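You operate a simulated robot arm through the tools that you are given. There is no shell and no other tool. Be economical: measure what you need, move in short steps, check, and stop when the job is done.

You are at the controls of a simulated two-armed robot. One attempt, no reset.

TASK
Open the caps cabinet door, take the blue cap from the shelf of the caps cabinet and put it on the red cover, then shut the door. Count the studs on the low shelf of the tall cabinet, then put as many of the reducers from the low shelf of the tall cabinet on the top shelf of the tall cabinet. Take the grey end block on the top of the steel table and put it away in the inside of the long grey tray. Put one of the shafts from the top of the long steel bench on the blue torque card. Do these in any order. Set down upright: reducer, shaft.

The check looks at the end state, three seconds after you hand in, the way a careful person would. Anything else that was tipped, shoved, dropped, spilled or broken makes it a failure. A push-on lid holds only when it is set on centred and level and pressed home; a screw cap is set on level and turned clockwise until tight.

THE ROBOT
Two 7-joint arms with two-finger parallel grippers on one trunk, on a base that drives. Base frame: it is fixed to the floor where the robot stands at the start and does not move with it; the origin is under the middle of the robot, x ahead of it, y to its left, z up. Readings come in mm, degrees, newtons and seconds.
The left shoulder is at the start at [165, 171, 1106], the right one opposite. With the tool pointing down near the work surface each hand reaches from about 100 to 840 mm from the robot's upright axis, wherever it stands, measured 20 degrees to its own side. Places, roughly: blue cap (9x9x4 cm) [900, 100, 500]; blue torque card [-2000, 2750, 750]; caps cabinet door [800, 200, 500]; grey end block (8x8x3 cm) [-2100, 1800, 900]; inside of the long grey tray (33x13 cm) [-2140, 3440, 860]; red cover [750, 2000, 1000]; reducer [1250, -2500, 500]; shaft (5x5x9 cm) [-1900, 2500, 900]; stud (11x2x2 cm) [1000, -2700, 500]; top shelf of the tall cabinet [1100, -2300, 1500]. Payload 4.4 kg a hand.
The TCP of each hand is the grasp point between the finger pads, 23 mm short of the fingertips. In the tool frame z runs along the fingers and y along their closing line. Largest opening 94 mm; finger width 38, thickness 10; the body of the gripper, 54 by 96 mm, starts 39 mm behind the TCP.
Orientation is that of the tool frame in the base frame, as [roll, pitch, yaw] about the fixed x, y, z axes, in that order (R = Rz(yaw) Ry(pitch) Rx(roll)). With the fingers straight down and closing along the base's y, the tool's x points along the base's -x, its y along +y and its z along -z.

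THE INTERFACE
- The arms move only by the tool step_arm. It takes "left_rows", "right_rows" or both (then of equal length, played together; a hand with none holds still); each is a list of rows, each a list of 7 numbers: the turn, a rotation vector about the tool's x, y, z in units of 5 degrees (1.0 is 5 degrees), then the shift along the tool's x, y, z in units of 50 mm (1.0 is 50 mm), then the closure, from 0 (fully open) to 1 (shut). In form: [[wx, wy, wz, tx, ty, tz, gripper], ...]. A call has 1 to 10 rows; each row shifts and turns the commanded pose from where the row before left it, along the tool's axes as they then stand. A call with a number of a shift or a turn outside -1 to 1 is refused whole. Rows are played at 5 a second. More than 50 mm and 8.6 degrees between two rows, or a gripper value outside its range, and nothing of the call is played. Where a pose cannot be reached the arm comes as near as it can. A force on the tool above 40 N (or 10 N above the force at the start of the call, whichever is more), or a blocked arm, ends the call early, and 0.2 s more pass. The fingers move at their own pace (about 72 mm/s each) and stop on an object; they squeeze with about 44 N. The grip force told is the motor's: it shows also when the fingers shut on nothing. Time passes only in rows, and 0.2 s behind the last, so rows that do not move let the fingers close. The reply holds the time, the measured pose of the TCP, the force on the tool along the base axes, the opening and the grip force, in the units named above and with some noise, with the torque about the TCP (base axes, N m) and any sound that the robot's microphone picked up.
- Cameras (640 x 400 px; columns grow to the right, rows downward): "scene" is now at [266.8, 34.6, 1211]; the picture's right is [0.48, -0.88, 0.00], its down [-0.73, -0.40, -0.55] and it looks along [0.48, 0.26, -0.84] (base axes); focal length 288 px, centre (320, 200). "left" rides on the left gripper at [86, -16, -75] in its tool frame; the picture's right is [0.18, 0.98, 0.00], its down [-0.58, 0.11, -0.81] and it looks along [-0.79, 0.15, 0.59] (tool axes); focal length 243 px, centre (320, 200). "right" rides on the right gripper at [86, 16, -75] in its tool frame; the picture's right is [-0.18, 0.98, 0.00], its down [-0.58, -0.11, -0.81] and it looks along [-0.79, -0.15, 0.59] (tool axes); focal length 243 px, centre (320, 200). There is no depth. A picture from a camera that has moved, and an enlarged one, comes with that camera's place and axes in the base frame and with its lens.
- camera(camera): a new picture of that camera. No time passes.
- move_column(by): slides the trunk up (or, below 0, down) by that many mm; the arms and the scene camera ride with it, the base frame stays. It gives what a move gives, with no picture.
- drive_base(legs): drives the robot by 1 to 6 legs, each [ahead, left, turn to the left] in mm, mm and degrees, along the robot's own axes; the way and the turn of a leg run together, so that a leg with both is an arc; at most 1500 mm and 180 degrees a leg. The arms and the cameras ride along, it lands a little off, and it stops where it bumps. It gives what a move gives.
- head_to(pan, tilt): turns the head with the scene camera to pan (to the left, within 80 degrees either way) and tilt (down, from -29 to 69), counted from straight ahead of the robot. It gives what a move gives.
- inspect(camera, box): a new picture of the part [left, top, right, bottom] of that camera's present view, enlarged. No time passes.
- hand_in(): hands the job in; it is judged then, once.

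Go step by step. Nothing tells you exact positions but the pictures and the camera data: compare them with the known pose of the tool, close in by small moves and look again before you grip or let go. The budget is 186 turns and 174 pictures, counting those below and the enlarged ones. Unless the task says otherwise, let go and move clear before handing in.

The tools are called after "Call:" by a JSON object that holds its "name" and its "arguments". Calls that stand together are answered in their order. step_arm: Moves the arms, as the interface text tells. Its arguments: {"type":"object","properties":{"left_rows":{"type":"array","items":{"type":"array","items":{"type":"number"}}},"right_rows":{"type":"array","items":{"type":"array","items":{"type":"number"}}}},"required":[]} The other tools are called the same way: move_column (by) slides the trunk up or down; drive_base (legs) drives the base; head_to (pan, tilt) turns the head that bears the scene camera; camera (camera) takes a picture; inspect (camera, box) takes an enlarged picture of a part of a camera's view; hand_in () hands the job in.

At the start:

```text
time_s: 0.0
left_tcp_pos: [368.0, 353.7, 768.7]
left_tcp_rot: [-180.0, 0.0, -180.0]
left_wrist_force: [0.1, 0.5, -0.5]
left_ft_torque: [0.02, -0.01, 0.02]
left_finger_gap: 93.8
left_grasp_force: 0.0
right_tcp_pos: [634.7, -3.2, 786.0]
right_tcp_rot: [-180.0, 0.0, 179.9]
right_wrist_force: [-0.3, -0.7, -0.3]
right_ft_torque: [0.02, -0.03, 0.02]
right_finger_gap: 94.0
right_grasp_force: 0.0
trunk travel left (down, up): [-123.0, 265.0]
robot x, y, heading: [0.8, 0.0, 0.1]
head pan, tilt: [28.8, 56.9]
```

scene: 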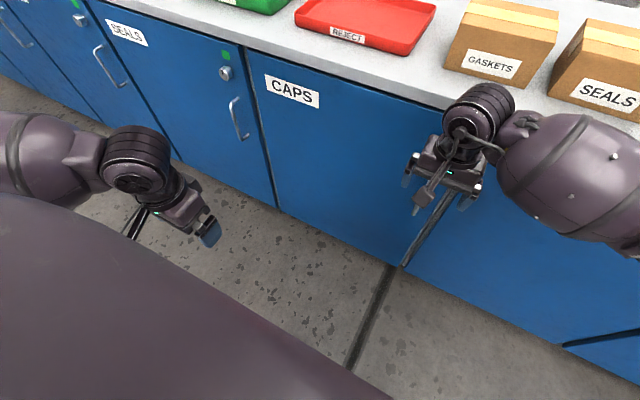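
right: 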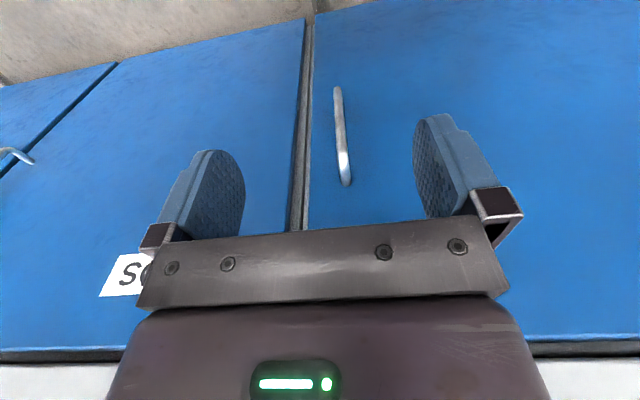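
left: 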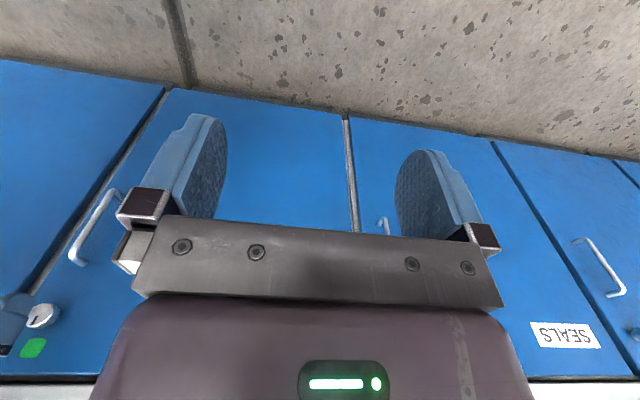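

The CAPS door is ahead with its handle hidden behind the right gripper. I'll pull the right arm back and look.

Call:
{"name": "step_arm", "arguments": {"right_rows": [[0, 0, 0, 1, -1, 0, 0], [0, 0, 0, 1, -1, 0, 0], [0, 0, 0, 1, -1, 0, 0], [0, 0, 0, 1, -1, 0, 0]]}}

Call:
{"name": "head_to", "arguments": {"pan": 0, "tilt": 40}}

Call:
{"name": "camera", "arguments": {"camera": "scene"}}

Call:
{"name": "camera", "arguments": {"camera": "right"}}

```text
refused: row 1 steps farther than a row can; nothing moved
```

```text
time_s: 0.9
left_tcp_pos: [367.0, 353.8, 767.6]
left_tcp_rot: [180.0, 0.0, -179.9]
left_wrist_force: [0.6, -0.7, 0.3]
left_ft_torque: [0.02, -0.02, -0.04]
left_finger_gap: 94.1
left_grasp_force: 0.1
right_tcp_pos: [635.0, -3.3, 785.3]
right_tcp_rot: [180.0, 0.1, 180.0]
right_wrist_force: [-0.6, -0.6, 0.4]
right_ft_torque: [-0.01, 0.01, 0.0]
right_finger_gap: 93.8
right_grasp_force: 0.0
trunk travel left (down, up): [-123.0, 265.0]
robot x, y, heading: [1.6, -0.1, 0.0]
head pan, tilt: [0.0, 40.0]
```

```text
170 pictures are left
camera scene: at [290.4, 0.9, 1234.0], right [0.0, -1.0, 0.0], down [-0.64, 0.0, -0.77], along [0.77, 0.0, -0.64], focal length 288 px, centre (320, 200)
```

scene: 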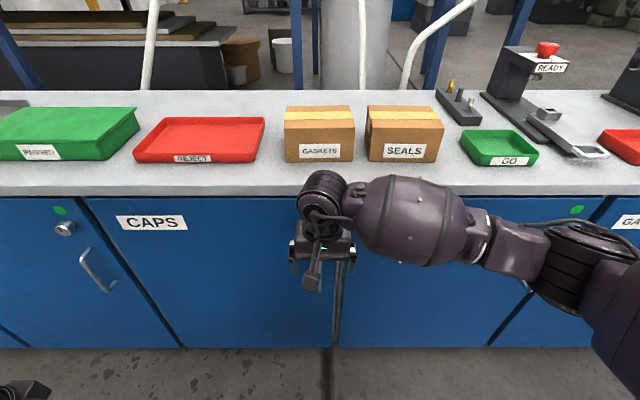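

```text
169 pictures are left
camera right: at [550.0, 10.7, 861.7], right [0.18, 0.98, 0.0], down [0.58, -0.11, 0.81], along [0.79, -0.15, -0.59], focal length 243 px, centre (320, 200)
```

right: 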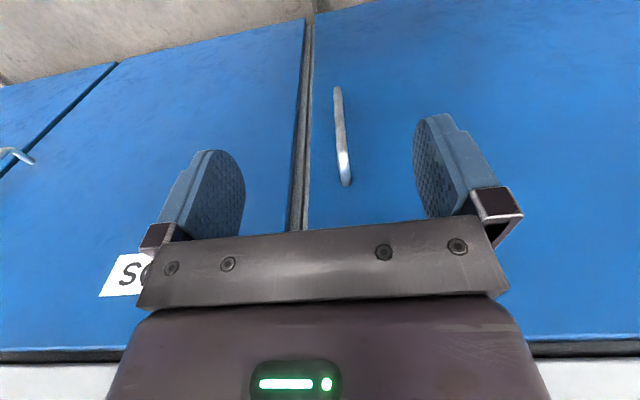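

Next I move the right arm back and aside to see the handle clearly.

Call:
{"name": "step_arm", "arguments": {"right_rows": [[0, 0, 0, 0.7, -0.7, 0, 0], [0, 0, 0, 0.7, -0.7, 0, 0], [0, 0, 0, 0.7, -0.7, 0, 0], [0, 0, 0, 0.7, -0.7, 0, 0], [0, 0, 0, 0.7, -0.7, 0, 0], [0, 0, 0, 0, -1, 0, 0]]}}

Call:
{"name": "camera", "arguments": {"camera": "scene"}}

Call:
{"name": "camera", "arguments": {"camera": "right"}}

```text
time_s: 2.3
left_tcp_pos: [367.7, 353.0, 769.2]
left_tcp_rot: [-179.9, 0.0, 179.9]
left_wrist_force: [-0.2, -0.4, 0.9]
left_ft_torque: [0.03, -0.01, 0.02]
left_finger_gap: 94.0
left_grasp_force: 0.0
right_tcp_pos: [460.7, -229.5, 787.6]
right_tcp_rot: [-179.9, 0.1, -179.8]
right_wrist_force: [-0.1, 0.8, -0.3]
right_ft_torque: [0.02, 0.03, 0.02]
right_finger_gap: 94.0
right_grasp_force: 0.1
trunk travel left (down, up): [-123.0, 265.0]
robot x, y, heading: [-0.1, -0.9, -0.1]
head pan, tilt: [0.0, 40.0]
```

```text
168 pictures are left
camera scene: at [289.7, 0.4, 1234.4], right [0.0, -1.0, 0.0], down [-0.64, 0.0, -0.77], along [0.77, 0.0, -0.64], focal length 288 px, centre (320, 200)
```

scene: 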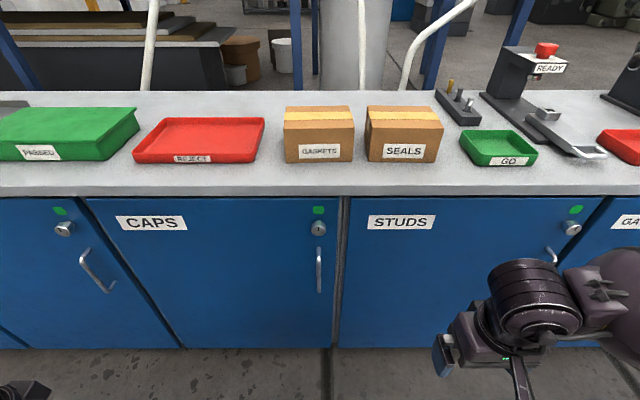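

```text
167 pictures are left
camera right: at [375.4, -214.4, 863.5], right [0.18, 0.98, 0.0], down [0.58, -0.11, 0.81], along [0.79, -0.15, -0.59], focal length 243 px, centre (320, 200)
```

right: 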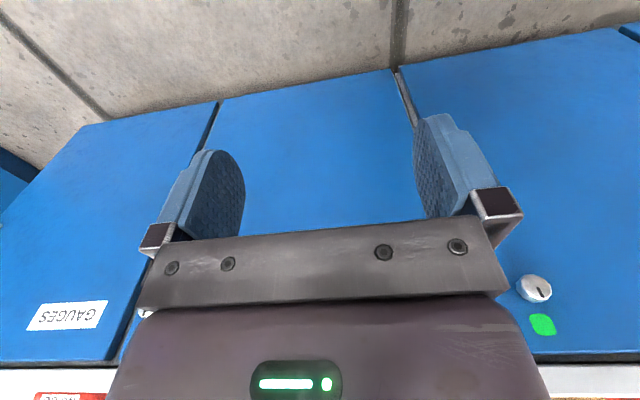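

The CAPS handle is a vertical bar near [745, 0, 520–710], hinge at left (y≈510), green mark. I'll bring the left hand ahead and turn its fingers forward.

Call:
{"name": "step_arm", "arguments": {"left_rows": [[0, 0, 0, -0.5, -0.66, 0.37, 0], [0, 0, 0, -0.5, -0.66, 0.37, 0], [0, 0, 0, -0.5, -0.66, 0.37, 0], [0, 0, 0, -0.5, -0.66, 0.37, 0], [0, 0, 0, -0.5, -0.66, 0.37, 0], [0, 0, 0, -0.5, -0.66, 0.37, 0], [0, 0, 0, -0.5, -0.66, 0.37, 0]]}}

Call:
{"name": "step_arm", "arguments": {"left_rows": [[0, -1, 0, 0, 0, 0, 0], [0, -1, 0, 0, 0, 0, 0], [0, -1, 0, 0, 0, 0, 0], [0, -1, 0, 0, 0, 0, 0], [0, -1, 0, 0, 0, 0, 0], [0, -1, 0, 0, 0, 0, 0], [0, -1, 0, 0, 0, 0, 0], [0, -1, 0, 0, 0, 0, 0], [0, -1, 0, 0, 0, 0, 0]]}}

Call:
{"name": "step_arm", "arguments": {"left_rows": [[0, -1, 0, 0, 0, 0, 0], [0, -1, 0, 0, 0, 0, 0], [0, -1, 0, 0, 0, 0, 0], [0, -1, 0, 0, 0, 0, 0], [0, -1, 0, 0, 0, 0, 0], [0, -1, 0, 0, 0, 0, 0], [0, -1, 0, 0, 0, 0, 0], [0, -1, 0, 0, 0, 0, 0], [0, -1, 0, 0, 0, 0, 0]]}}

Call:
{"name": "camera", "arguments": {"camera": "scene"}}

Call:
{"name": "camera", "arguments": {"camera": "left"}}

```text
time_s: 3.9
left_tcp_pos: [542.7, 125.3, 639.1]
left_tcp_rot: [180.0, -0.1, 180.0]
left_wrist_force: [-0.1, 0.1, 0.1]
left_ft_torque: [0.02, 0.01, 0.04]
left_finger_gap: 94.1
left_grasp_force: 0.1
right_tcp_pos: [461.5, -228.8, 787.1]
right_tcp_rot: [180.0, 0.0, 180.0]
right_wrist_force: [0.9, 0.0, -0.9]
right_ft_torque: [-0.01, 0.0, 0.04]
right_finger_gap: 94.0
right_grasp_force: 0.1
trunk travel left (down, up): [-123.0, 265.0]
robot x, y, heading: [-0.1, -1.9, -0.0]
head pan, tilt: [0.0, 40.0]
```

```text
time_s: 5.9
left_tcp_pos: [543.0, 121.8, 640.1]
left_tcp_rot: [180.0, 45.1, 180.0]
left_wrist_force: [0.3, 0.9, 0.2]
left_ft_torque: [-0.01, -0.01, 0.01]
left_finger_gap: 93.9
left_grasp_force: 0.2
right_tcp_pos: [461.7, -229.0, 788.1]
right_tcp_rot: [180.0, 0.0, -180.0]
right_wrist_force: [0.4, -0.6, -0.5]
right_ft_torque: [0.01, 0.03, -0.02]
right_finger_gap: 94.2
right_grasp_force: 0.0
trunk travel left (down, up): [-123.0, 265.0]
robot x, y, heading: [2.4, 1.9, -0.1]
head pan, tilt: [0.0, 40.0]
```

```text
time_s: 7.8
left_tcp_pos: [533.1, 158.6, 623.4]
left_tcp_rot: [122.9, 80.2, 118.2]
left_wrist_force: [-0.2, 0.5, 0.1]
left_ft_torque: [0.02, -0.01, -0.01]
left_finger_gap: 94.1
left_grasp_force: 0.1
right_tcp_pos: [461.5, -229.0, 788.6]
right_tcp_rot: [-180.0, 0.0, -180.0]
right_wrist_force: [-0.2, 0.8, 0.0]
right_ft_torque: [0.0, 0.0, 0.02]
right_finger_gap: 94.0
right_grasp_force: 0.0
trunk travel left (down, up): [-123.0, 265.0]
robot x, y, heading: [2.3, 1.3, -0.1]
head pan, tilt: [0.0, 40.0]
stopped in row 9 (left hand): the arm was blocked; the commanded pose is now the measured one
```

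```text
166 pictures are left
camera scene: at [290.2, 1.3, 1234.1], right [0.0, -1.0, 0.0], down [-0.64, 0.0, -0.77], along [0.77, 0.0, -0.64], focal length 288 px, centre (320, 200)
```

scene: 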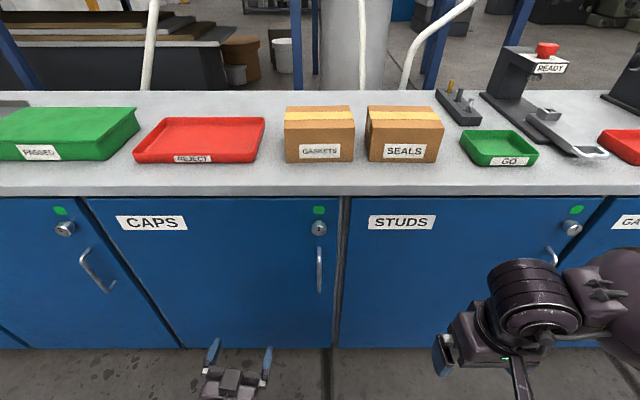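

```text
165 pictures are left
camera left: at [451.3, 160.4, 542.3], right [0.07, 1.0, -0.04], down [-0.74, 0.08, 0.66], along [0.66, -0.02, 0.75], focal length 243 px, centre (320, 200)
```

left: 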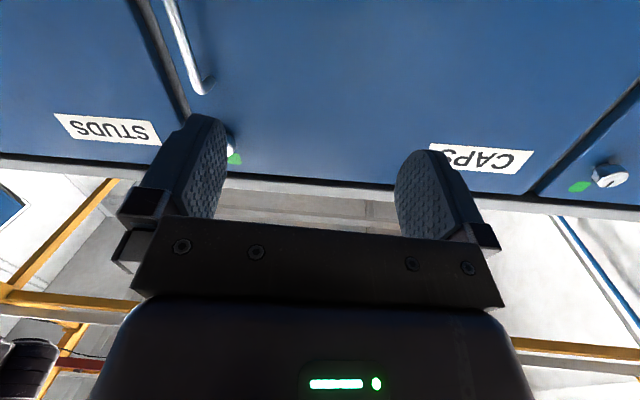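

The left hand is now nearly horizontal. I level its roll and approach the handle's front.

Call:
{"name": "step_arm", "arguments": {"left_rows": [[0, 0, -0.83, 0, 0, 0, 0], [0, 0, -0.83, 0, 0, 0, 0], [0, 0, 0, -0.058, -0.59, 0.63, 0], [0, 0, 0, -0.058, -0.59, 0.63, 0], [0, 0, 0, -0.058, -0.59, 0.63, 0], [0, 0, 0, -0.058, -0.59, 0.63, 0], [0, 0, 0, -0.058, -0.59, 0.63, 0]]}}

Call:
{"name": "camera", "arguments": {"camera": "scene"}}

Call:
{"name": "camera", "arguments": {"camera": "left"}}

```text
time_s: 9.1
left_tcp_pos: [620.7, 133.6, 609.1]
left_tcp_rot: [116.2, 78.6, 111.0]
left_wrist_force: [0.2, 0.2, -0.1]
left_ft_torque: [-0.04, 0.0, 0.03]
left_finger_gap: 94.3
left_grasp_force: 0.1
right_tcp_pos: [458.5, -229.2, 790.5]
right_tcp_rot: [179.9, 0.4, -180.0]
right_wrist_force: [0.3, -0.7, -0.6]
right_ft_torque: [0.01, 0.0, -0.02]
right_finger_gap: 93.9
right_grasp_force: 0.0
trunk travel left (down, up): [-123.0, 265.0]
robot x, y, heading: [-1.8, -4.2, 0.1]
head pan, tilt: [0.0, 40.0]
stopped in row 6 (left hand): the arm was blocked; the commanded pose is now the measured one
```

```text
164 pictures are left
camera scene: at [285.7, -0.5, 1236.1], right [0.0, -1.0, 0.0], down [-0.64, 0.0, -0.77], along [0.77, 0.0, -0.64], focal length 288 px, centre (320, 200)
```

scene: 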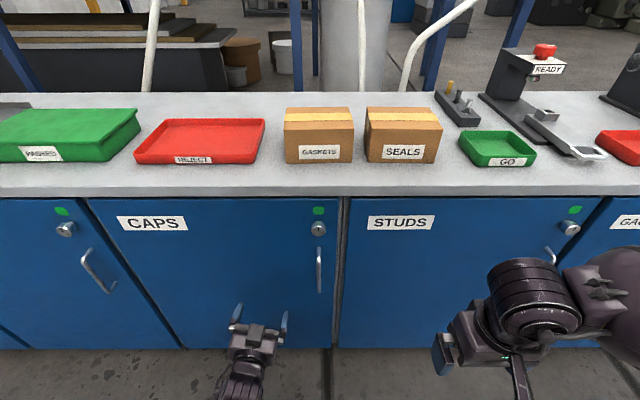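

```text
163 pictures are left
camera left: at [539.6, 139.0, 527.4], right [0.08, 1.0, -0.01], down [-0.75, 0.06, 0.66], along [0.66, -0.05, 0.75], focal length 243 px, centre (320, 200)
```

left: 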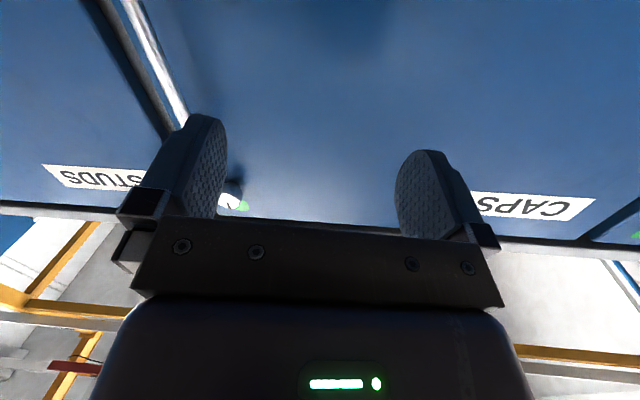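

The wrist is at its limit; lowering the trunk should make the forearm lie flatter, and I'll use a tilted grasp.

Call:
{"name": "move_column", "arguments": {"by": -110}}

Call:
{"name": "step_arm", "arguments": {"left_rows": [[0, 1, 0, -1, 0, 0, 0], [0, 1, 0, -1, 0, 0, 0], [0, 1, 0, -0.6, -0.8, 0, 0], [0, 1, 0, -0.5, -0.8, 0, 0]]}}

Call:
{"name": "camera", "arguments": {"camera": "scene"}}

```text
time_s: 9.9
left_tcp_pos: [614.0, 155.0, 679.3]
left_tcp_rot: [54.1, 77.4, 53.4]
left_wrist_force: [-0.4, -0.3, -0.5]
left_ft_torque: [-0.01, 0.04, -0.02]
left_finger_gap: 94.3
left_grasp_force: 0.2
right_tcp_pos: [449.0, -230.0, 751.5]
right_tcp_rot: [179.8, 1.0, -179.7]
right_wrist_force: [-1.4, 1.6, 0.8]
right_ft_torque: [-0.05, -0.12, 0.02]
right_finger_gap: 93.8
right_grasp_force: 0.1
trunk travel left (down, up): [-78.0, 310.0]
robot x, y, heading: [0.8, 1.3, 0.2]
head pan, tilt: [0.0, 40.0]
stopped: the arm was blocked; the commanded pose is now the measured one
```

```text
time_s: 10.8
left_tcp_pos: [623.5, 116.0, 753.8]
left_tcp_rot: [115.7, 64.9, 114.8]
left_wrist_force: [0.4, 0.5, 0.4]
left_ft_torque: [0.01, 0.02, 0.0]
left_finger_gap: 94.0
left_grasp_force: 0.1
right_tcp_pos: [460.4, -227.1, 739.8]
right_tcp_rot: [-180.0, -0.6, -179.7]
right_wrist_force: [-0.8, 0.5, -0.2]
right_ft_torque: [0.02, 0.03, 0.0]
right_finger_gap: 94.1
right_grasp_force: 0.1
trunk travel left (down, up): [-78.0, 310.0]
robot x, y, heading: [-0.7, -0.6, 0.2]
head pan, tilt: [0.0, 40.0]
stopped in row 4 (left hand): the arm was blocked; the commanded pose is now the measured one
```

```text
162 pictures are left
camera scene: at [335.9, 1.4, 1176.7], right [0.0, -1.0, 0.0], down [-0.64, 0.0, -0.77], along [0.77, 0.0, -0.64], focal length 288 px, centre (320, 200)
```

scene: 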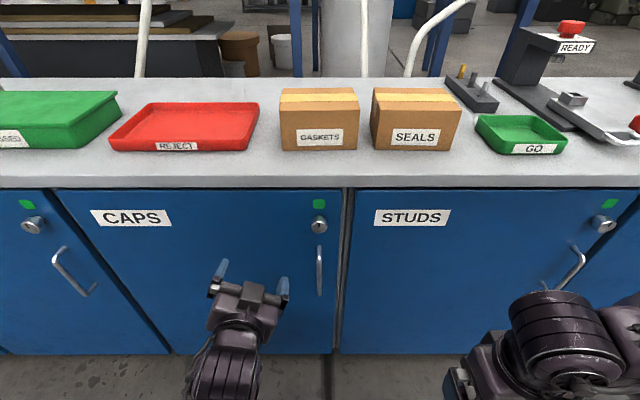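

Something blocks the left arm; I look down at it.

Call:
{"name": "head_to", "arguments": {"pan": 20, "tilt": 69}}

Call:
{"name": "camera", "arguments": {"camera": "scene"}}

```text
time_s: 11.7
left_tcp_pos: [622.8, 116.2, 755.0]
left_tcp_rot: [115.8, 64.9, 114.7]
left_wrist_force: [0.1, -0.1, 0.5]
left_ft_torque: [0.0, 0.03, -0.02]
left_finger_gap: 94.0
left_grasp_force: 0.0
right_tcp_pos: [460.3, -227.1, 740.0]
right_tcp_rot: [-180.0, -0.5, -179.6]
right_wrist_force: [-0.5, -0.1, -0.4]
right_ft_torque: [-0.02, 0.0, 0.01]
right_finger_gap: 94.0
right_grasp_force: 0.1
trunk travel left (down, up): [-78.0, 310.0]
robot x, y, heading: [-2.3, 0.6, 0.3]
head pan, tilt: [20.0, 68.8]
```

```text
161 pictures are left
camera scene: at [303.0, 20.4, 1141.1], right [0.34, -0.94, 0.0], down [-0.88, -0.32, -0.36], along [0.34, 0.12, -0.93], focal length 288 px, centre (320, 200)
```

scene: 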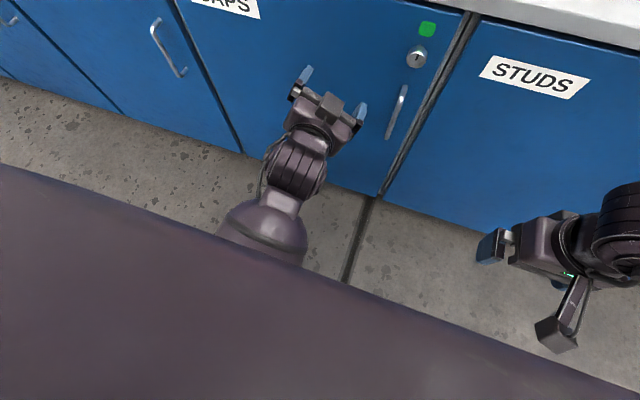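

The forearm runs under the chest, so I stand too close and too centred. I back up and shift right so the handle is ahead of the left shoulder.

Call:
{"name": "drive_base", "arguments": {"legs": [[-200, -170, 0]]}}

Call:
{"name": "step_arm", "arguments": {"left_rows": [[0, 0, 0, 0, 0, 1, 0], [0, 0, 0, 0, 0, 1, 0], [0, 0, 0, 0, 0, 1, 0]]}}

Call:
{"name": "head_to", "arguments": {"pan": 10, "tilt": 45}}

Call:
{"name": "camera", "arguments": {"camera": "scene"}}

```text
time_s: 13.8
left_tcp_pos: [423.0, -49.9, 754.9]
left_tcp_rot: [115.8, 64.9, 114.7]
left_wrist_force: [0.3, 0.3, -0.1]
left_ft_torque: [0.02, 0.02, 0.03]
left_finger_gap: 94.2
left_grasp_force: 0.0
right_tcp_pos: [260.6, -393.0, 739.2]
right_tcp_rot: [-180.0, -0.5, -179.5]
right_wrist_force: [0.3, -0.2, 0.5]
right_ft_torque: [0.01, 0.02, 0.01]
right_finger_gap: 94.0
right_grasp_force: 0.1
trunk travel left (down, up): [-78.0, 310.0]
robot x, y, heading: [-201.9, -166.8, 0.4]
head pan, tilt: [20.0, 68.8]
```

```text
time_s: 14.6
left_tcp_pos: [569.7, -46.2, 729.3]
left_tcp_rot: [115.9, 64.8, 115.0]
left_wrist_force: [-0.5, -0.4, -0.6]
left_ft_torque: [-0.02, 0.01, -0.01]
left_finger_gap: 94.0
left_grasp_force: 0.1
right_tcp_pos: [259.7, -391.9, 738.8]
right_tcp_rot: [-180.0, -0.5, -179.4]
right_wrist_force: [-0.5, 0.7, 0.2]
right_ft_torque: [-0.02, -0.01, 0.05]
right_finger_gap: 93.8
right_grasp_force: 0.1
trunk travel left (down, up): [-78.0, 310.0]
robot x, y, heading: [-201.4, -168.0, -0.2]
head pan, tilt: [20.0, 68.8]
```

```text
time_s: 15.5
left_tcp_pos: [568.7, -46.7, 730.8]
left_tcp_rot: [115.7, 65.0, 114.9]
left_wrist_force: [0.2, -0.1, -0.1]
left_ft_torque: [-0.02, -0.01, -0.03]
left_finger_gap: 94.1
left_grasp_force: 0.0
right_tcp_pos: [259.5, -391.1, 740.4]
right_tcp_rot: [-180.0, -0.4, -179.4]
right_wrist_force: [-0.8, -0.2, -0.2]
right_ft_torque: [0.0, 0.01, 0.01]
right_finger_gap: 93.8
right_grasp_force: 0.1
trunk travel left (down, up): [-78.0, 310.0]
robot x, y, heading: [-199.9, -165.4, 0.1]
head pan, tilt: [10.0, 45.0]
```

```text
160 pictures are left
camera scene: at [129.9, -150.5, 1169.8], right [0.18, -0.98, 0.0], down [-0.7, -0.12, -0.71], along [0.7, 0.12, -0.71], focal length 288 px, centre (320, 200)
```

scene: 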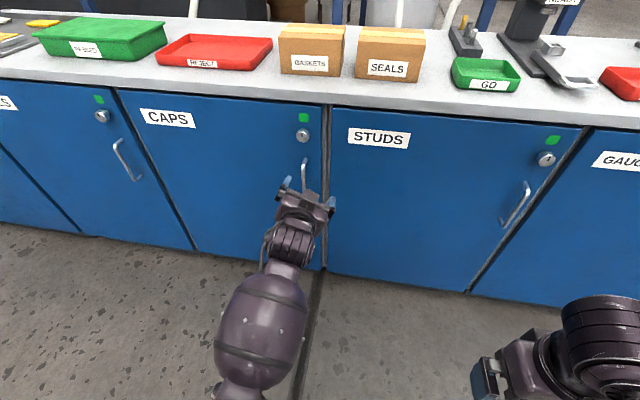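

The arm is free now. I level the roll and approach just in front of the handle.

Call:
{"name": "step_arm", "arguments": {"left_rows": [[0, 0, -0.91, 0, 0, 0, 0], [0, 0, -0.91, 0, 0, 0, 0], [0, 0, -0.91, 0, 0, 0, 0], [0, 0, -0.91, 0, 0, 0, 0], [0, 0, -0.91, 0, 0, 0, 0], [0, 0, 0, 0.33, 0.21, 0.6, 0], [0, 0, 0, 0.33, 0.21, 0.6, 0], [0, 0, 0, 0.33, 0.21, 0.6, 0], [0, 0, 0, 0.33, 0.21, 0.6, 0]]}}

Call:
{"name": "camera", "arguments": {"camera": "scene"}}

Call:
{"name": "camera", "arguments": {"camera": "left"}}

```text
time_s: 17.5
left_tcp_pos: [675.6, -5.2, 641.6]
left_tcp_rot: [-179.8, 79.3, -178.7]
left_wrist_force: [-0.3, 0.3, 0.1]
left_ft_torque: [0.0, -0.02, -0.03]
left_finger_gap: 94.3
left_grasp_force: 0.0
right_tcp_pos: [259.9, -392.3, 739.2]
right_tcp_rot: [180.0, -0.4, -179.5]
right_wrist_force: [-0.1, -0.7, -0.5]
right_ft_torque: [-0.02, -0.02, -0.03]
right_finger_gap: 93.8
right_grasp_force: 0.0
trunk travel left (down, up): [-78.0, 310.0]
robot x, y, heading: [-200.3, -167.4, 0.1]
head pan, tilt: [10.0, 45.0]
```

```text
159 pictures are left
camera scene: at [130.2, -150.4, 1169.7], right [0.18, -0.98, 0.0], down [-0.7, -0.12, -0.71], along [0.7, 0.12, -0.71], focal length 288 px, centre (320, 200)
```

scene: 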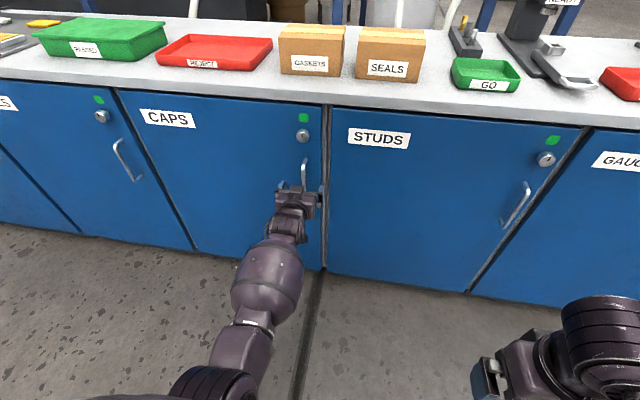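

```text
158 pictures are left
camera left: at [586.9, -23.0, 569.9], right [-0.05, 0.98, -0.18], down [-0.69, 0.1, 0.72], along [0.72, 0.16, 0.67], focal length 243 px, centre (320, 200)
```

left: 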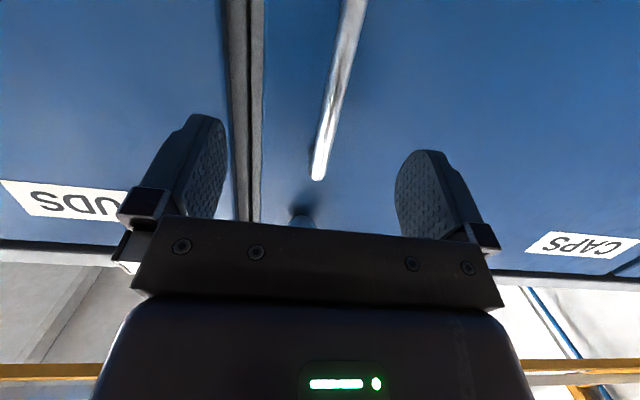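

The bar sits between the fingers. I advance in small steps.

Call:
{"name": "step_arm", "arguments": {"left_rows": [[0, 0, 0, 0, 0.06, 0.35, 0], [0, 0, 0, 0, 0.06, 0.35, 0], [0, 0, 0, 0, 0, 0.35, 0], [0, 0, 0, 0, 0, 0.35, 0]]}}

Call:
{"name": "camera", "arguments": {"camera": "left"}}

Call:
{"name": "inspect", "arguments": {"camera": "scene", "box": [260, 130, 360, 230]}}

```text
time_s: 18.7
left_tcp_pos: [736.7, -3.3, 625.2]
left_tcp_rot: [163.4, 78.9, 162.6]
left_wrist_force: [-26.8, -5.9, 6.1]
left_ft_torque: [0.23, -0.64, 1.18]
left_finger_gap: 91.5
left_grasp_force: 0.0
right_tcp_pos: [256.4, -393.6, 741.4]
right_tcp_rot: [180.0, -0.4, -179.5]
right_wrist_force: [-0.1, -0.1, 0.6]
right_ft_torque: [0.0, 0.03, 0.01]
right_finger_gap: 94.0
right_grasp_force: 0.0
trunk travel left (down, up): [-78.0, 310.0]
robot x, y, heading: [-198.9, -163.7, 0.2]
head pan, tilt: [10.0, 45.0]
stopped in row 4 (left hand): the force on the tool passed its limit at 40 N (the readings are from after the stop); the commanded pose is now the measured one
```

```text
157 pictures are left
camera left: at [647.7, -14.0, 551.7], right [-0.01, 0.99, -0.13], down [-0.68, 0.08, 0.72], along [0.73, 0.1, 0.68], focal length 243 px, centre (320, 200)
```

left: 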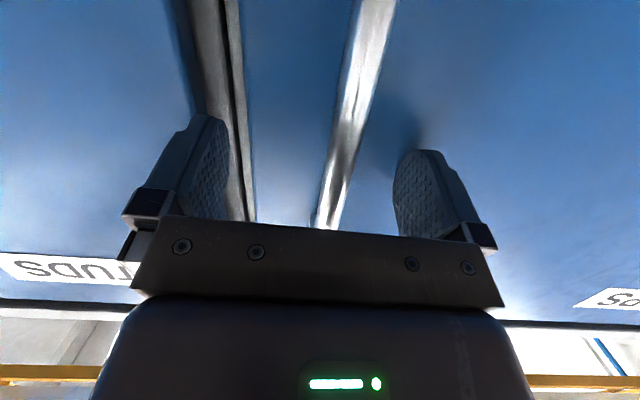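

```text
4.00 times, centred on (310, 180) of scene
camera zoom: at [126.5, -151.0, 1170.7], right [0.18, -0.98, 0.0], down [-0.69, -0.12, -0.71], along [0.7, 0.12, -0.71], focal length 1150 px, centre (360, 280)
```

zoom: 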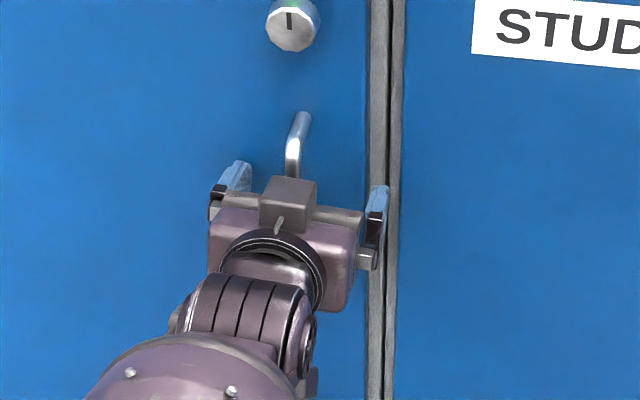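

The tips touch the door with the bar between them. I back off 8 mm and close.

Call:
{"name": "step_arm", "arguments": {"left_rows": [[0, 0, 0, 0, 0, -0.16, 0], [0, 0, 0, 0, 0, 0, 0.6], [0, 0, 0, 0, 0, 0, 1], [0, 0, 0, 0, 0, 0, 1], [0, 0, 0, 0, 0, 0, 1]]}}

Call:
{"name": "inspect", "arguments": {"camera": "scene", "box": [260, 130, 360, 230]}}

```text
time_s: 19.9
left_tcp_pos: [730.9, 3.2, 624.1]
left_tcp_rot: [166.8, 78.9, 166.4]
left_wrist_force: [1.8, 25.1, 2.1]
left_ft_torque: [-1.82, 0.26, -0.05]
left_finger_gap: 13.2
left_grasp_force: 44.8
right_tcp_pos: [259.4, -390.4, 740.2]
right_tcp_rot: [-179.9, -0.5, -179.3]
right_wrist_force: [0.5, 0.4, -0.3]
right_ft_torque: [0.02, -0.04, 0.01]
right_finger_gap: 94.2
right_grasp_force: 0.1
trunk travel left (down, up): [-78.0, 310.0]
robot x, y, heading: [-200.7, -166.0, 0.5]
head pan, tilt: [10.0, 45.0]
```

```text
4.00 times, centred on (310, 180) of scene
camera zoom: at [129.1, -147.9, 1170.0], right [0.18, -0.98, 0.0], down [-0.7, -0.13, -0.71], along [0.7, 0.12, -0.71], focal length 1150 px, centre (360, 280)
```

zoom: 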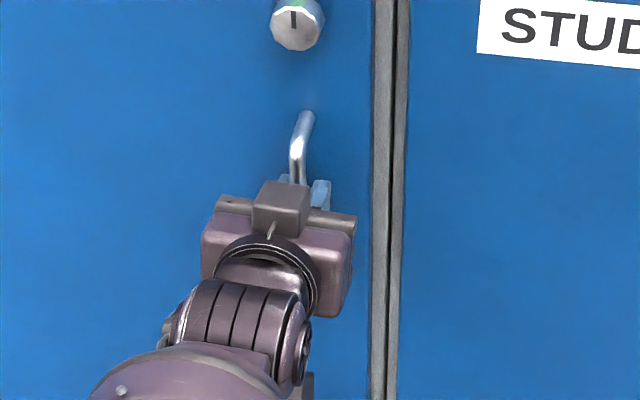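

Gripped. I pull the door along its arc (hinge about y 494), turning the hand with it.

Call:
{"name": "step_arm", "arguments": {"left_rows": [[0.49, 0, 0.1, 0.078, 0.03, -0.42, 1], [0.49, 0, 0.1, 0.078, 0.03, -0.42, 1], [0.49, 0, 0.1, 0.078, 0.03, -0.42, 1], [0.49, 0, 0.1, 0.078, 0.03, -0.42, 1]]}}

Call:
{"name": "camera", "arguments": {"camera": "scene"}}

```text
time_s: 20.9
left_tcp_pos: [646.6, 15.2, 624.2]
left_tcp_rot: [167.1, 78.3, 156.8]
left_wrist_force: [8.0, 37.1, -2.3]
left_ft_torque: [-1.95, -0.58, 0.07]
left_finger_gap: 13.3
left_grasp_force: 45.1
right_tcp_pos: [260.6, -391.0, 739.7]
right_tcp_rot: [-179.9, -0.4, -179.4]
right_wrist_force: [-0.6, 0.6, 0.1]
right_ft_torque: [0.0, 0.0, -0.02]
right_finger_gap: 93.9
right_grasp_force: 0.1
trunk travel left (down, up): [-78.0, 310.0]
robot x, y, heading: [-203.4, -166.7, 0.1]
head pan, tilt: [10.0, 45.0]
```

```text
154 pictures are left
camera scene: at [129.8, -147.9, 1169.6], right [0.18, -0.98, 0.0], down [-0.7, -0.13, -0.71], along [0.7, 0.12, -0.71], focal length 288 px, centre (320, 200)
```

scene: 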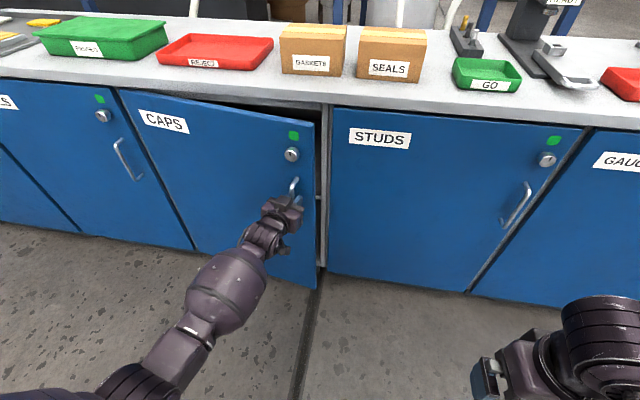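

Door swings as expected; continue with a bit more leftward motion to relieve the side force.

Call:
{"name": "step_arm", "arguments": {"left_rows": [[0.49, 0, 0.1, 0.078, 0.12, -0.42, 1], [0.49, 0, 0.1, 0.078, 0.1, -0.42, 1], [0.49, 0, 0.1, 0.078, 0.08, -0.42, 1], [0.49, 0, 0.1, 0.078, 0.06, -0.42, 1], [0.49, 0, 0.1, 0.078, 0.04, -0.42, 1], [0.49, 0, 0.1, 0.078, 0.04, -0.42, 1], [0.49, 0, 0.1, 0.078, 0.04, -0.42, 1], [0.49, 0, 0.1, 0.078, 0.04, -0.42, 1]]}}

Call:
{"name": "camera", "arguments": {"camera": "scene"}}

```text
time_s: 22.4
left_tcp_pos: [524.4, 60.8, 624.3]
left_tcp_rot: [170.6, 77.4, 144.1]
left_wrist_force: [-1.8, -2.7, -9.1]
left_ft_torque: [-2.05, 0.18, 0.2]
left_finger_gap: 12.6
left_grasp_force: 44.9
right_tcp_pos: [259.0, -393.0, 740.0]
right_tcp_rot: [-180.0, -0.4, -179.6]
right_wrist_force: [0.7, 0.6, 0.5]
right_ft_torque: [0.01, 0.01, 0.0]
right_finger_gap: 94.1
right_grasp_force: 0.1
trunk travel left (down, up): [-78.0, 310.0]
robot x, y, heading: [-199.4, -169.9, 0.1]
head pan, tilt: [10.0, 45.0]
stopped in row 7 (left hand): the force on the tool passed its limit at 48 N (the readings are from after the stop); the commanded pose is now the measured one
```

```text
153 pictures are left
camera scene: at [129.1, -151.0, 1170.2], right [0.17, -0.98, 0.0], down [-0.7, -0.12, -0.71], along [0.7, 0.12, -0.71], focal length 288 px, centre (320, 200)
```

scene: 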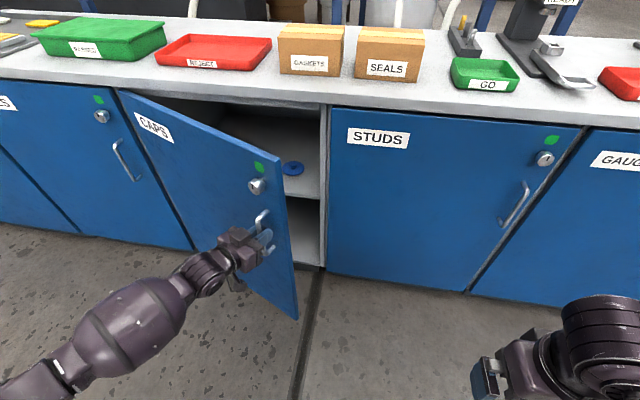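

Door at ~25°, blue cap visible on the shelf. Continue pulling.

Call:
{"name": "step_arm", "arguments": {"left_rows": [[0.49, 0, 0.1, 0.08, 0.05, -0.42, 1], [0.49, 0, 0.1, 0.08, 0.05, -0.42, 1], [0.49, 0, 0.1, 0.08, 0.05, -0.42, 1], [0.49, 0, 0.1, 0.08, 0.05, -0.42, 1], [0.49, 0, 0.1, 0.08, 0.05, -0.42, 1], [0.49, 0, 0.1, 0.08, 0.05, -0.42, 1], [0.49, 0, 0.1, 0.08, 0.05, -0.42, 1], [0.49, 0, 0.1, 0.08, 0.05, -0.42, 1], [0.49, 0, 0.1, 0.08, 0.05, -0.42, 1], [0.49, 0, 0.1, 0.08, 0.05, -0.42, 1]]}}

Call:
{"name": "camera", "arguments": {"camera": "scene"}}

```text
time_s: 23.1
left_tcp_pos: [477.1, 91.5, 625.3]
left_tcp_rot: [172.7, 77.0, 139.1]
left_wrist_force: [-1.7, -0.6, -10.2]
left_ft_torque: [-1.92, 0.56, 0.23]
left_finger_gap: 12.7
left_grasp_force: 44.8
right_tcp_pos: [258.0, -393.7, 740.9]
right_tcp_rot: [-180.0, -0.4, -179.6]
right_wrist_force: [-0.1, 0.1, 0.7]
right_ft_torque: [0.04, 0.0, -0.01]
right_finger_gap: 94.1
right_grasp_force: 0.0
trunk travel left (down, up): [-78.0, 310.0]
robot x, y, heading: [-200.5, -167.2, -0.2]
head pan, tilt: [10.0, 45.0]
stopped in row 3 (left hand): the force on the tool passed its limit at 43 N (the readings are from after the stop); the commanded pose is now the measured one
```

```text
152 pictures are left
camera scene: at [129.0, -151.6, 1170.1], right [0.17, -0.98, 0.0], down [-0.7, -0.12, -0.71], along [0.7, 0.12, -0.71], focal length 288 px, centre (320, 200)
```

scene: 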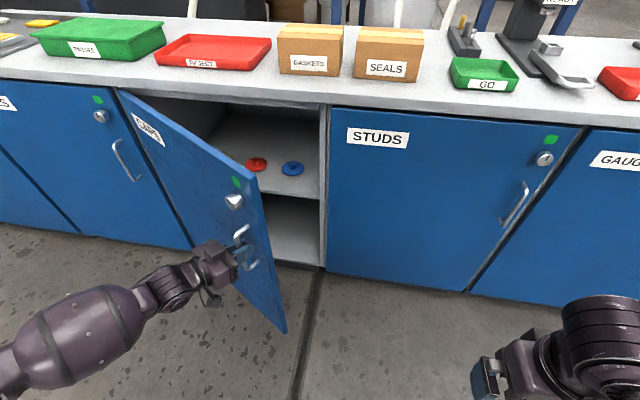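

I continue slower, which should lower the load.

Call:
{"name": "step_arm", "arguments": {"left_rows": [[0.25, 0, 0.055, 0.047, 0.015, -0.21, 1], [0.25, 0, 0.055, 0.047, 0.015, -0.21, 1], [0.25, 0, 0.055, 0.047, 0.015, -0.21, 1], [0.25, 0, 0.055, 0.047, 0.015, -0.21, 1], [0.25, 0, 0.055, 0.047, 0.015, -0.21, 1], [0.25, 0, 0.055, 0.047, 0.015, -0.21, 1], [0.25, 0, 0.055, 0.047, 0.015, -0.21, 1], [0.25, 0, 0.055, 0.047, 0.015, -0.21, 1], [0.25, 0, 0.055, 0.047, 0.015, -0.21, 1], [0.25, 0, 0.055, 0.047, 0.015, -0.21, 1]]}}

```text
time_s: 24.9
left_tcp_pos: [413.0, 143.4, 623.8]
left_tcp_rot: [173.6, 76.9, 130.2]
left_wrist_force: [-1.6, -1.9, -2.5]
left_ft_torque: [-1.0, 1.75, 0.03]
left_finger_gap: 12.6
left_grasp_force: 44.4
right_tcp_pos: [257.9, -394.7, 741.4]
right_tcp_rot: [180.0, -0.3, -179.7]
right_wrist_force: [1.2, -0.3, 0.4]
right_ft_torque: [0.0, 0.0, 0.0]
right_finger_gap: 93.8
right_grasp_force: 0.0
trunk travel left (down, up): [-78.0, 310.0]
robot x, y, heading: [-199.0, -169.3, 0.1]
head pan, tilt: [10.0, 45.0]
stopped in row 8 (left hand): the force on the tool passed its limit at 41 N (the readings are from after the stop); the commanded pose is now the measured one
```

Call:
{"name": "step_arm", "arguments": {"left_rows": [[0.25, 0, 0.055, 0.047, 0.015, -0.21, 1], [0.25, 0, 0.055, 0.047, 0.015, -0.21, 1], [0.25, 0, 0.055, 0.047, 0.015, -0.21, 1], [0.25, 0, 0.055, 0.047, 0.015, -0.21, 1], [0.25, 0, 0.055, 0.047, 0.015, -0.21, 1], [0.25, 0, 0.055, 0.047, 0.015, -0.21, 1], [0.25, 0, 0.055, 0.047, 0.015, -0.21, 1], [0.25, 0, 0.055, 0.047, 0.015, -0.21, 1]]}}

Call:
{"name": "camera", "arguments": {"camera": "scene"}}

```text
time_s: 26.4
left_tcp_pos: [367.2, 193.1, 624.6]
left_tcp_rot: [174.8, 76.8, 123.0]
left_wrist_force: [-3.1, -2.6, 0.1]
left_ft_torque: [-0.85, 1.73, -0.03]
left_finger_gap: 12.3
left_grasp_force: 45.0
right_tcp_pos: [257.4, -394.6, 739.7]
right_tcp_rot: [-180.0, -0.4, -179.7]
right_wrist_force: [0.4, -0.5, 1.0]
right_ft_torque: [0.03, 0.01, 0.02]
right_finger_gap: 94.1
right_grasp_force: 0.1
trunk travel left (down, up): [-78.0, 310.0]
robot x, y, heading: [-202.7, -170.3, -0.1]
head pan, tilt: [10.0, 45.0]
stopped in row 7 (left hand): the force on the tool passed its limit at 41 N (the readings are from after the stop); the commanded pose is now the measured one
```

```text
151 pictures are left
camera scene: at [127.8, -152.9, 1170.4], right [0.17, -0.98, 0.0], down [-0.7, -0.12, -0.71], along [0.7, 0.12, -0.71], focal length 288 px, centre (320, 200)
```

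scene: 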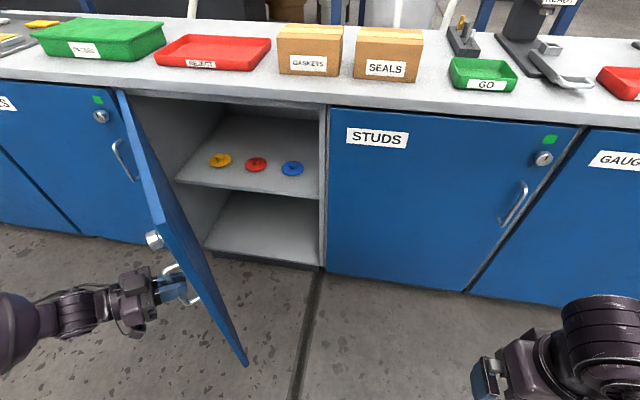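

Call:
{"name": "step_arm", "arguments": {"left_rows": [[0.25, 0, 0.055, 0.047, 0.015, -0.21, 1], [0.25, 0, 0.055, 0.047, 0.015, -0.21, 1], [0.25, 0, 0.055, 0.047, 0.015, -0.21, 1], [0.25, 0, 0.055, 0.047, 0.015, -0.21, 1], [0.25, 0, 0.055, 0.047, 0.015, -0.21, 1], [0.25, 0, 0.055, 0.047, 0.015, -0.21, 1], [0.25, 0, 0.055, 0.047, 0.015, -0.21, 1], [0.25, 0, 0.055, 0.047, 0.015, -0.21, 1]]}}

Call:
{"name": "step_arm", "arguments": {"left_rows": [[0.25, 0, 0.055, 0.047, 0.015, -0.21, 1], [0.25, 0, 0.055, 0.047, 0.015, -0.21, 1], [0.25, 0, 0.055, 0.047, 0.015, -0.21, 1], [0.25, 0, 0.055, 0.047, 0.015, -0.21, 1], [0.25, 0, 0.055, 0.047, 0.015, -0.21, 1], [0.25, 0, 0.055, 0.047, 0.015, -0.21, 1], [0.25, 0, 0.055, 0.047, 0.015, -0.21, 1], [0.25, 0, 0.055, 0.047, 0.015, -0.21, 1]]}}

Call:
{"name": "camera", "arguments": {"camera": "scene"}}

```text
time_s: 27.7
left_tcp_pos: [335.0, 238.5, 623.5]
left_tcp_rot: [175.7, 77.0, 117.1]
left_wrist_force: [-4.6, -2.8, 8.0]
left_ft_torque: [-0.7, 1.81, -0.1]
left_finger_gap: 12.0
left_grasp_force: 44.4
right_tcp_pos: [257.1, -395.5, 740.6]
right_tcp_rot: [180.0, -0.4, -179.6]
right_wrist_force: [0.1, -0.6, -0.5]
right_ft_torque: [0.01, -0.02, 0.02]
right_finger_gap: 93.8
right_grasp_force: 0.1
trunk travel left (down, up): [-78.0, 310.0]
robot x, y, heading: [-203.2, -164.4, 0.0]
head pan, tilt: [10.0, 45.0]
stopped in row 6 (left hand): the force on the tool passed its limit at 42 N (the readings are from after the stop); the commanded pose is now the measured one
```

```text
time_s: 28.8
left_tcp_pos: [313.1, 281.0, 624.6]
left_tcp_rot: [177.7, 77.0, 113.0]
left_wrist_force: [-5.7, -3.0, 9.2]
left_ft_torque: [-0.46, 1.9, -0.1]
left_finger_gap: 11.8
left_grasp_force: 45.3
right_tcp_pos: [256.9, -395.4, 741.3]
right_tcp_rot: [179.9, -0.4, -179.6]
right_wrist_force: [0.8, -0.4, 0.7]
right_ft_torque: [-0.03, -0.01, 0.01]
right_finger_gap: 94.1
right_grasp_force: 0.0
trunk travel left (down, up): [-78.0, 310.0]
robot x, y, heading: [-203.5, -170.9, 0.1]
head pan, tilt: [10.0, 45.0]
stopped in row 5 (left hand): the force on the tool passed its limit at 42 N (the readings are from after the stop); the commanded pose is now the measured one
```

```text
150 pictures are left
camera scene: at [126.9, -153.5, 1170.3], right [0.17, -0.98, 0.0], down [-0.7, -0.12, -0.71], along [0.7, 0.12, -0.71], focal length 288 px, centre (320, 200)
```

scene: 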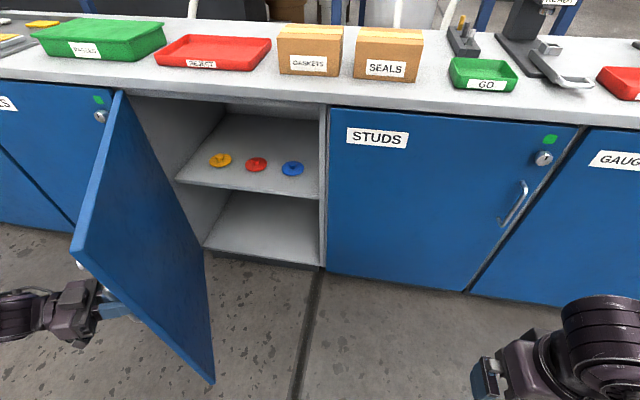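

Door at ~61°. A few more pulls to open it wider.

Call:
{"name": "step_arm", "arguments": {"left_rows": [[0.25, 0, 0.055, 0.047, 0.02, -0.21, 1], [0.25, 0, 0.055, 0.047, 0.02, -0.21, 1], [0.25, 0, 0.055, 0.047, 0.02, -0.21, 1], [0.25, 0, 0.055, 0.047, 0.02, -0.21, 1], [0.25, 0, 0.055, 0.047, 0.02, -0.21, 1], [0.25, 0, 0.055, 0.047, 0.02, -0.21, 1]]}}

Call:
{"name": "step_arm", "arguments": {"left_rows": [[0.25, 0, 0.055, 0.047, 0.02, -0.21, 1], [0.25, 0, 0.055, 0.047, 0.02, -0.21, 1], [0.25, 0, 0.055, 0.047, 0.02, -0.21, 1], [0.25, 0, 0.055, 0.047, 0.02, -0.21, 1], [0.25, 0, 0.055, 0.047, 0.02, -0.21, 1], [0.25, 0, 0.055, 0.047, 0.02, -0.21, 1]]}}

Call:
{"name": "step_arm", "arguments": {"left_rows": [[0.25, 0, 0.055, 0.047, 0.02, -0.21, 1], [0.25, 0, 0.055, 0.047, 0.02, -0.21, 1], [0.25, 0, 0.055, 0.047, 0.02, -0.21, 1], [0.25, 0, 0.055, 0.047, 0.02, -0.21, 1], [0.25, 0, 0.055, 0.047, 0.02, -0.21, 1], [0.25, 0, 0.055, 0.047, 0.02, -0.21, 1]]}}

Call:
{"name": "camera", "arguments": {"camera": "scene"}}

```text
time_s: 29.7
left_tcp_pos: [299.9, 309.0, 624.2]
left_tcp_rot: [178.9, 77.0, 110.1]
left_wrist_force: [-8.1, -3.0, 11.3]
left_ft_torque: [0.21, 1.22, -0.17]
left_finger_gap: 11.7
left_grasp_force: 45.0
right_tcp_pos: [257.0, -396.0, 740.3]
right_tcp_rot: [179.9, -0.4, -179.6]
right_wrist_force: [-0.1, -0.3, -0.2]
right_ft_torque: [0.0, -0.01, 0.0]
right_finger_gap: 94.3
right_grasp_force: 0.1
trunk travel left (down, up): [-78.0, 310.0]
robot x, y, heading: [-204.0, -167.9, -0.0]
head pan, tilt: [10.0, 45.0]
stopped in row 4 (left hand): the force on the tool passed its limit at 42 N (the readings are from after the stop); the commanded pose is now the measured one
```

```text
time_s: 30.5
left_tcp_pos: [287.9, 342.2, 625.1]
left_tcp_rot: [179.5, 77.2, 106.4]
left_wrist_force: [-9.4, -3.3, 14.7]
left_ft_torque: [0.44, 0.55, -0.16]
left_finger_gap: 11.7
left_grasp_force: 45.3
right_tcp_pos: [255.1, -395.4, 739.9]
right_tcp_rot: [179.9, -0.4, -179.6]
right_wrist_force: [0.2, 0.1, 0.4]
right_ft_torque: [-0.05, 0.0, -0.03]
right_finger_gap: 94.0
right_grasp_force: 0.2
trunk travel left (down, up): [-78.0, 310.0]
robot x, y, heading: [-204.0, -169.9, 0.3]
head pan, tilt: [10.0, 45.0]
stopped in row 4 (left hand): the force on the tool passed its limit at 41 N (the readings are from after the stop); the commanded pose is now the measured one
```

```text
time_s: 31.3
left_tcp_pos: [279.6, 366.8, 623.4]
left_tcp_rot: [-179.7, 77.3, 104.2]
left_wrist_force: [-11.4, -2.9, 16.0]
left_ft_torque: [0.77, -0.11, -0.03]
left_finger_gap: 11.6
left_grasp_force: 44.6
right_tcp_pos: [256.0, -395.2, 740.3]
right_tcp_rot: [179.9, -0.4, -179.4]
right_wrist_force: [-0.1, 0.4, -0.5]
right_ft_torque: [-0.03, 0.01, 0.02]
right_finger_gap: 94.1
right_grasp_force: 0.1
trunk travel left (down, up): [-78.0, 310.0]
robot x, y, heading: [-202.8, -168.4, 0.0]
head pan, tilt: [10.0, 45.0]
stopped in row 3 (left hand): the force on the tool passed its limit at 41 N (the readings are from after the stop); the commanded pose is now the measured one
```

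```text
149 pictures are left
camera scene: at [124.8, -153.4, 1170.5], right [0.18, -0.98, 0.0], down [-0.69, -0.12, -0.71], along [0.7, 0.13, -0.71], focal length 288 px, centre (320, 200)
```

scene: 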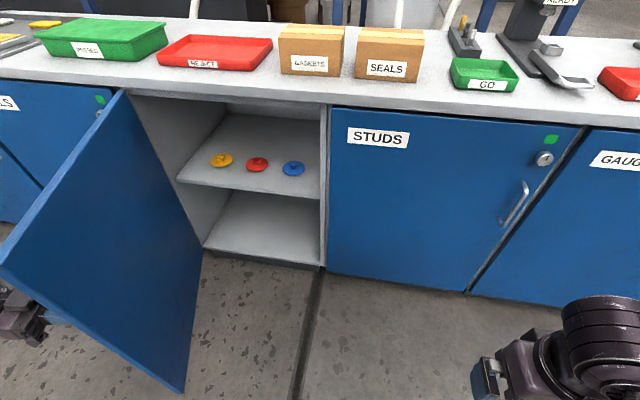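

Door at ~72°, good enough. Release and retract the left hand, then back up clear of the door's edge.

Call:
{"name": "step_arm", "arguments": {"left_rows": [[0, 0, 0, 0, 0, 0, 0.3], [0, 0, 0, 0, 0, 0, 0], [0, 0, 0, 0, 0, 0, 0], [0, 0, 0, 0, 0, -0.6, 0], [0, 0, 0, 0, 0, -1, 0], [0, 0, 0, 0, 0, -1, 0]]}}

Call:
{"name": "inspect", "arguments": {"camera": "scene", "box": [160, 100, 340, 212]}}

Call:
{"name": "drive_base", "arguments": {"legs": [[-200, -60, 0]]}}

Call:
{"name": "camera", "arguments": {"camera": "scene"}}

```text
time_s: 32.7
left_tcp_pos: [250.1, 490.1, 649.4]
left_tcp_rot: [-179.1, 77.3, 104.8]
left_wrist_force: [0.1, -0.4, -0.2]
left_ft_torque: [0.03, -0.05, 0.0]
left_finger_gap: 93.9
left_grasp_force: 0.0
right_tcp_pos: [257.0, -394.6, 739.3]
right_tcp_rot: [180.0, -0.4, -179.6]
right_wrist_force: [-0.6, 0.1, -0.3]
right_ft_torque: [0.01, 0.02, -0.03]
right_finger_gap: 93.9
right_grasp_force: 0.1
trunk travel left (down, up): [-78.0, 310.0]
robot x, y, heading: [-203.5, -168.7, -0.0]
head pan, tilt: [10.0, 45.0]
```

```text
3.56 times, centred on (250, 156) of scene
camera zoom: at [126.9, -152.3, 1169.8], right [0.18, -0.98, 0.0], down [-0.7, -0.12, -0.71], along [0.7, 0.12, -0.71], focal length 1022 px, centre (569, 356)
```

zoom: 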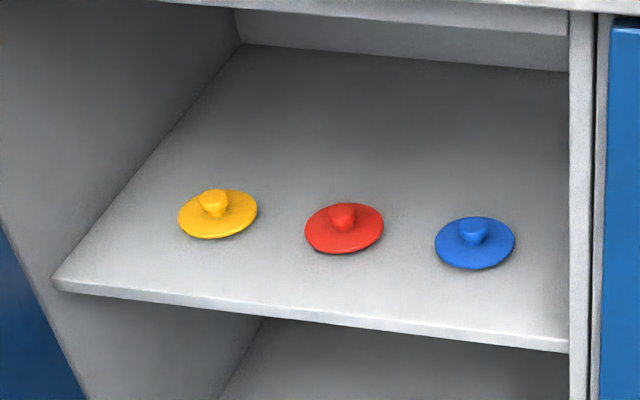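

```text
time_s: 34.3
left_tcp_pos: [45.8, 428.5, 650.3]
left_tcp_rot: [-179.3, 77.2, 104.7]
left_wrist_force: [1.3, -0.2, 1.0]
left_ft_torque: [-0.01, 0.01, 0.02]
left_finger_gap: 94.0
left_grasp_force: 0.0
right_tcp_pos: [54.0, -456.1, 739.6]
right_tcp_rot: [180.0, -0.4, -179.3]
right_wrist_force: [-0.2, 0.6, 0.3]
right_ft_torque: [0.03, -0.01, 0.0]
right_finger_gap: 93.9
right_grasp_force: 0.1
trunk travel left (down, up): [-78.0, 310.0]
robot x, y, heading: [-406.4, -231.8, 0.5]
head pan, tilt: [10.0, 45.0]
```

```text
147 pictures are left
camera scene: at [-77.3, -213.6, 1170.1], right [0.18, -0.98, 0.0], down [-0.7, -0.13, -0.71], along [0.7, 0.13, -0.71], focal length 288 px, centre (320, 200)
```

scene: 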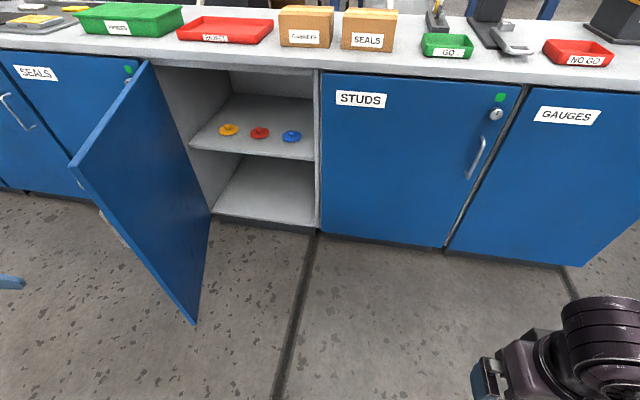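

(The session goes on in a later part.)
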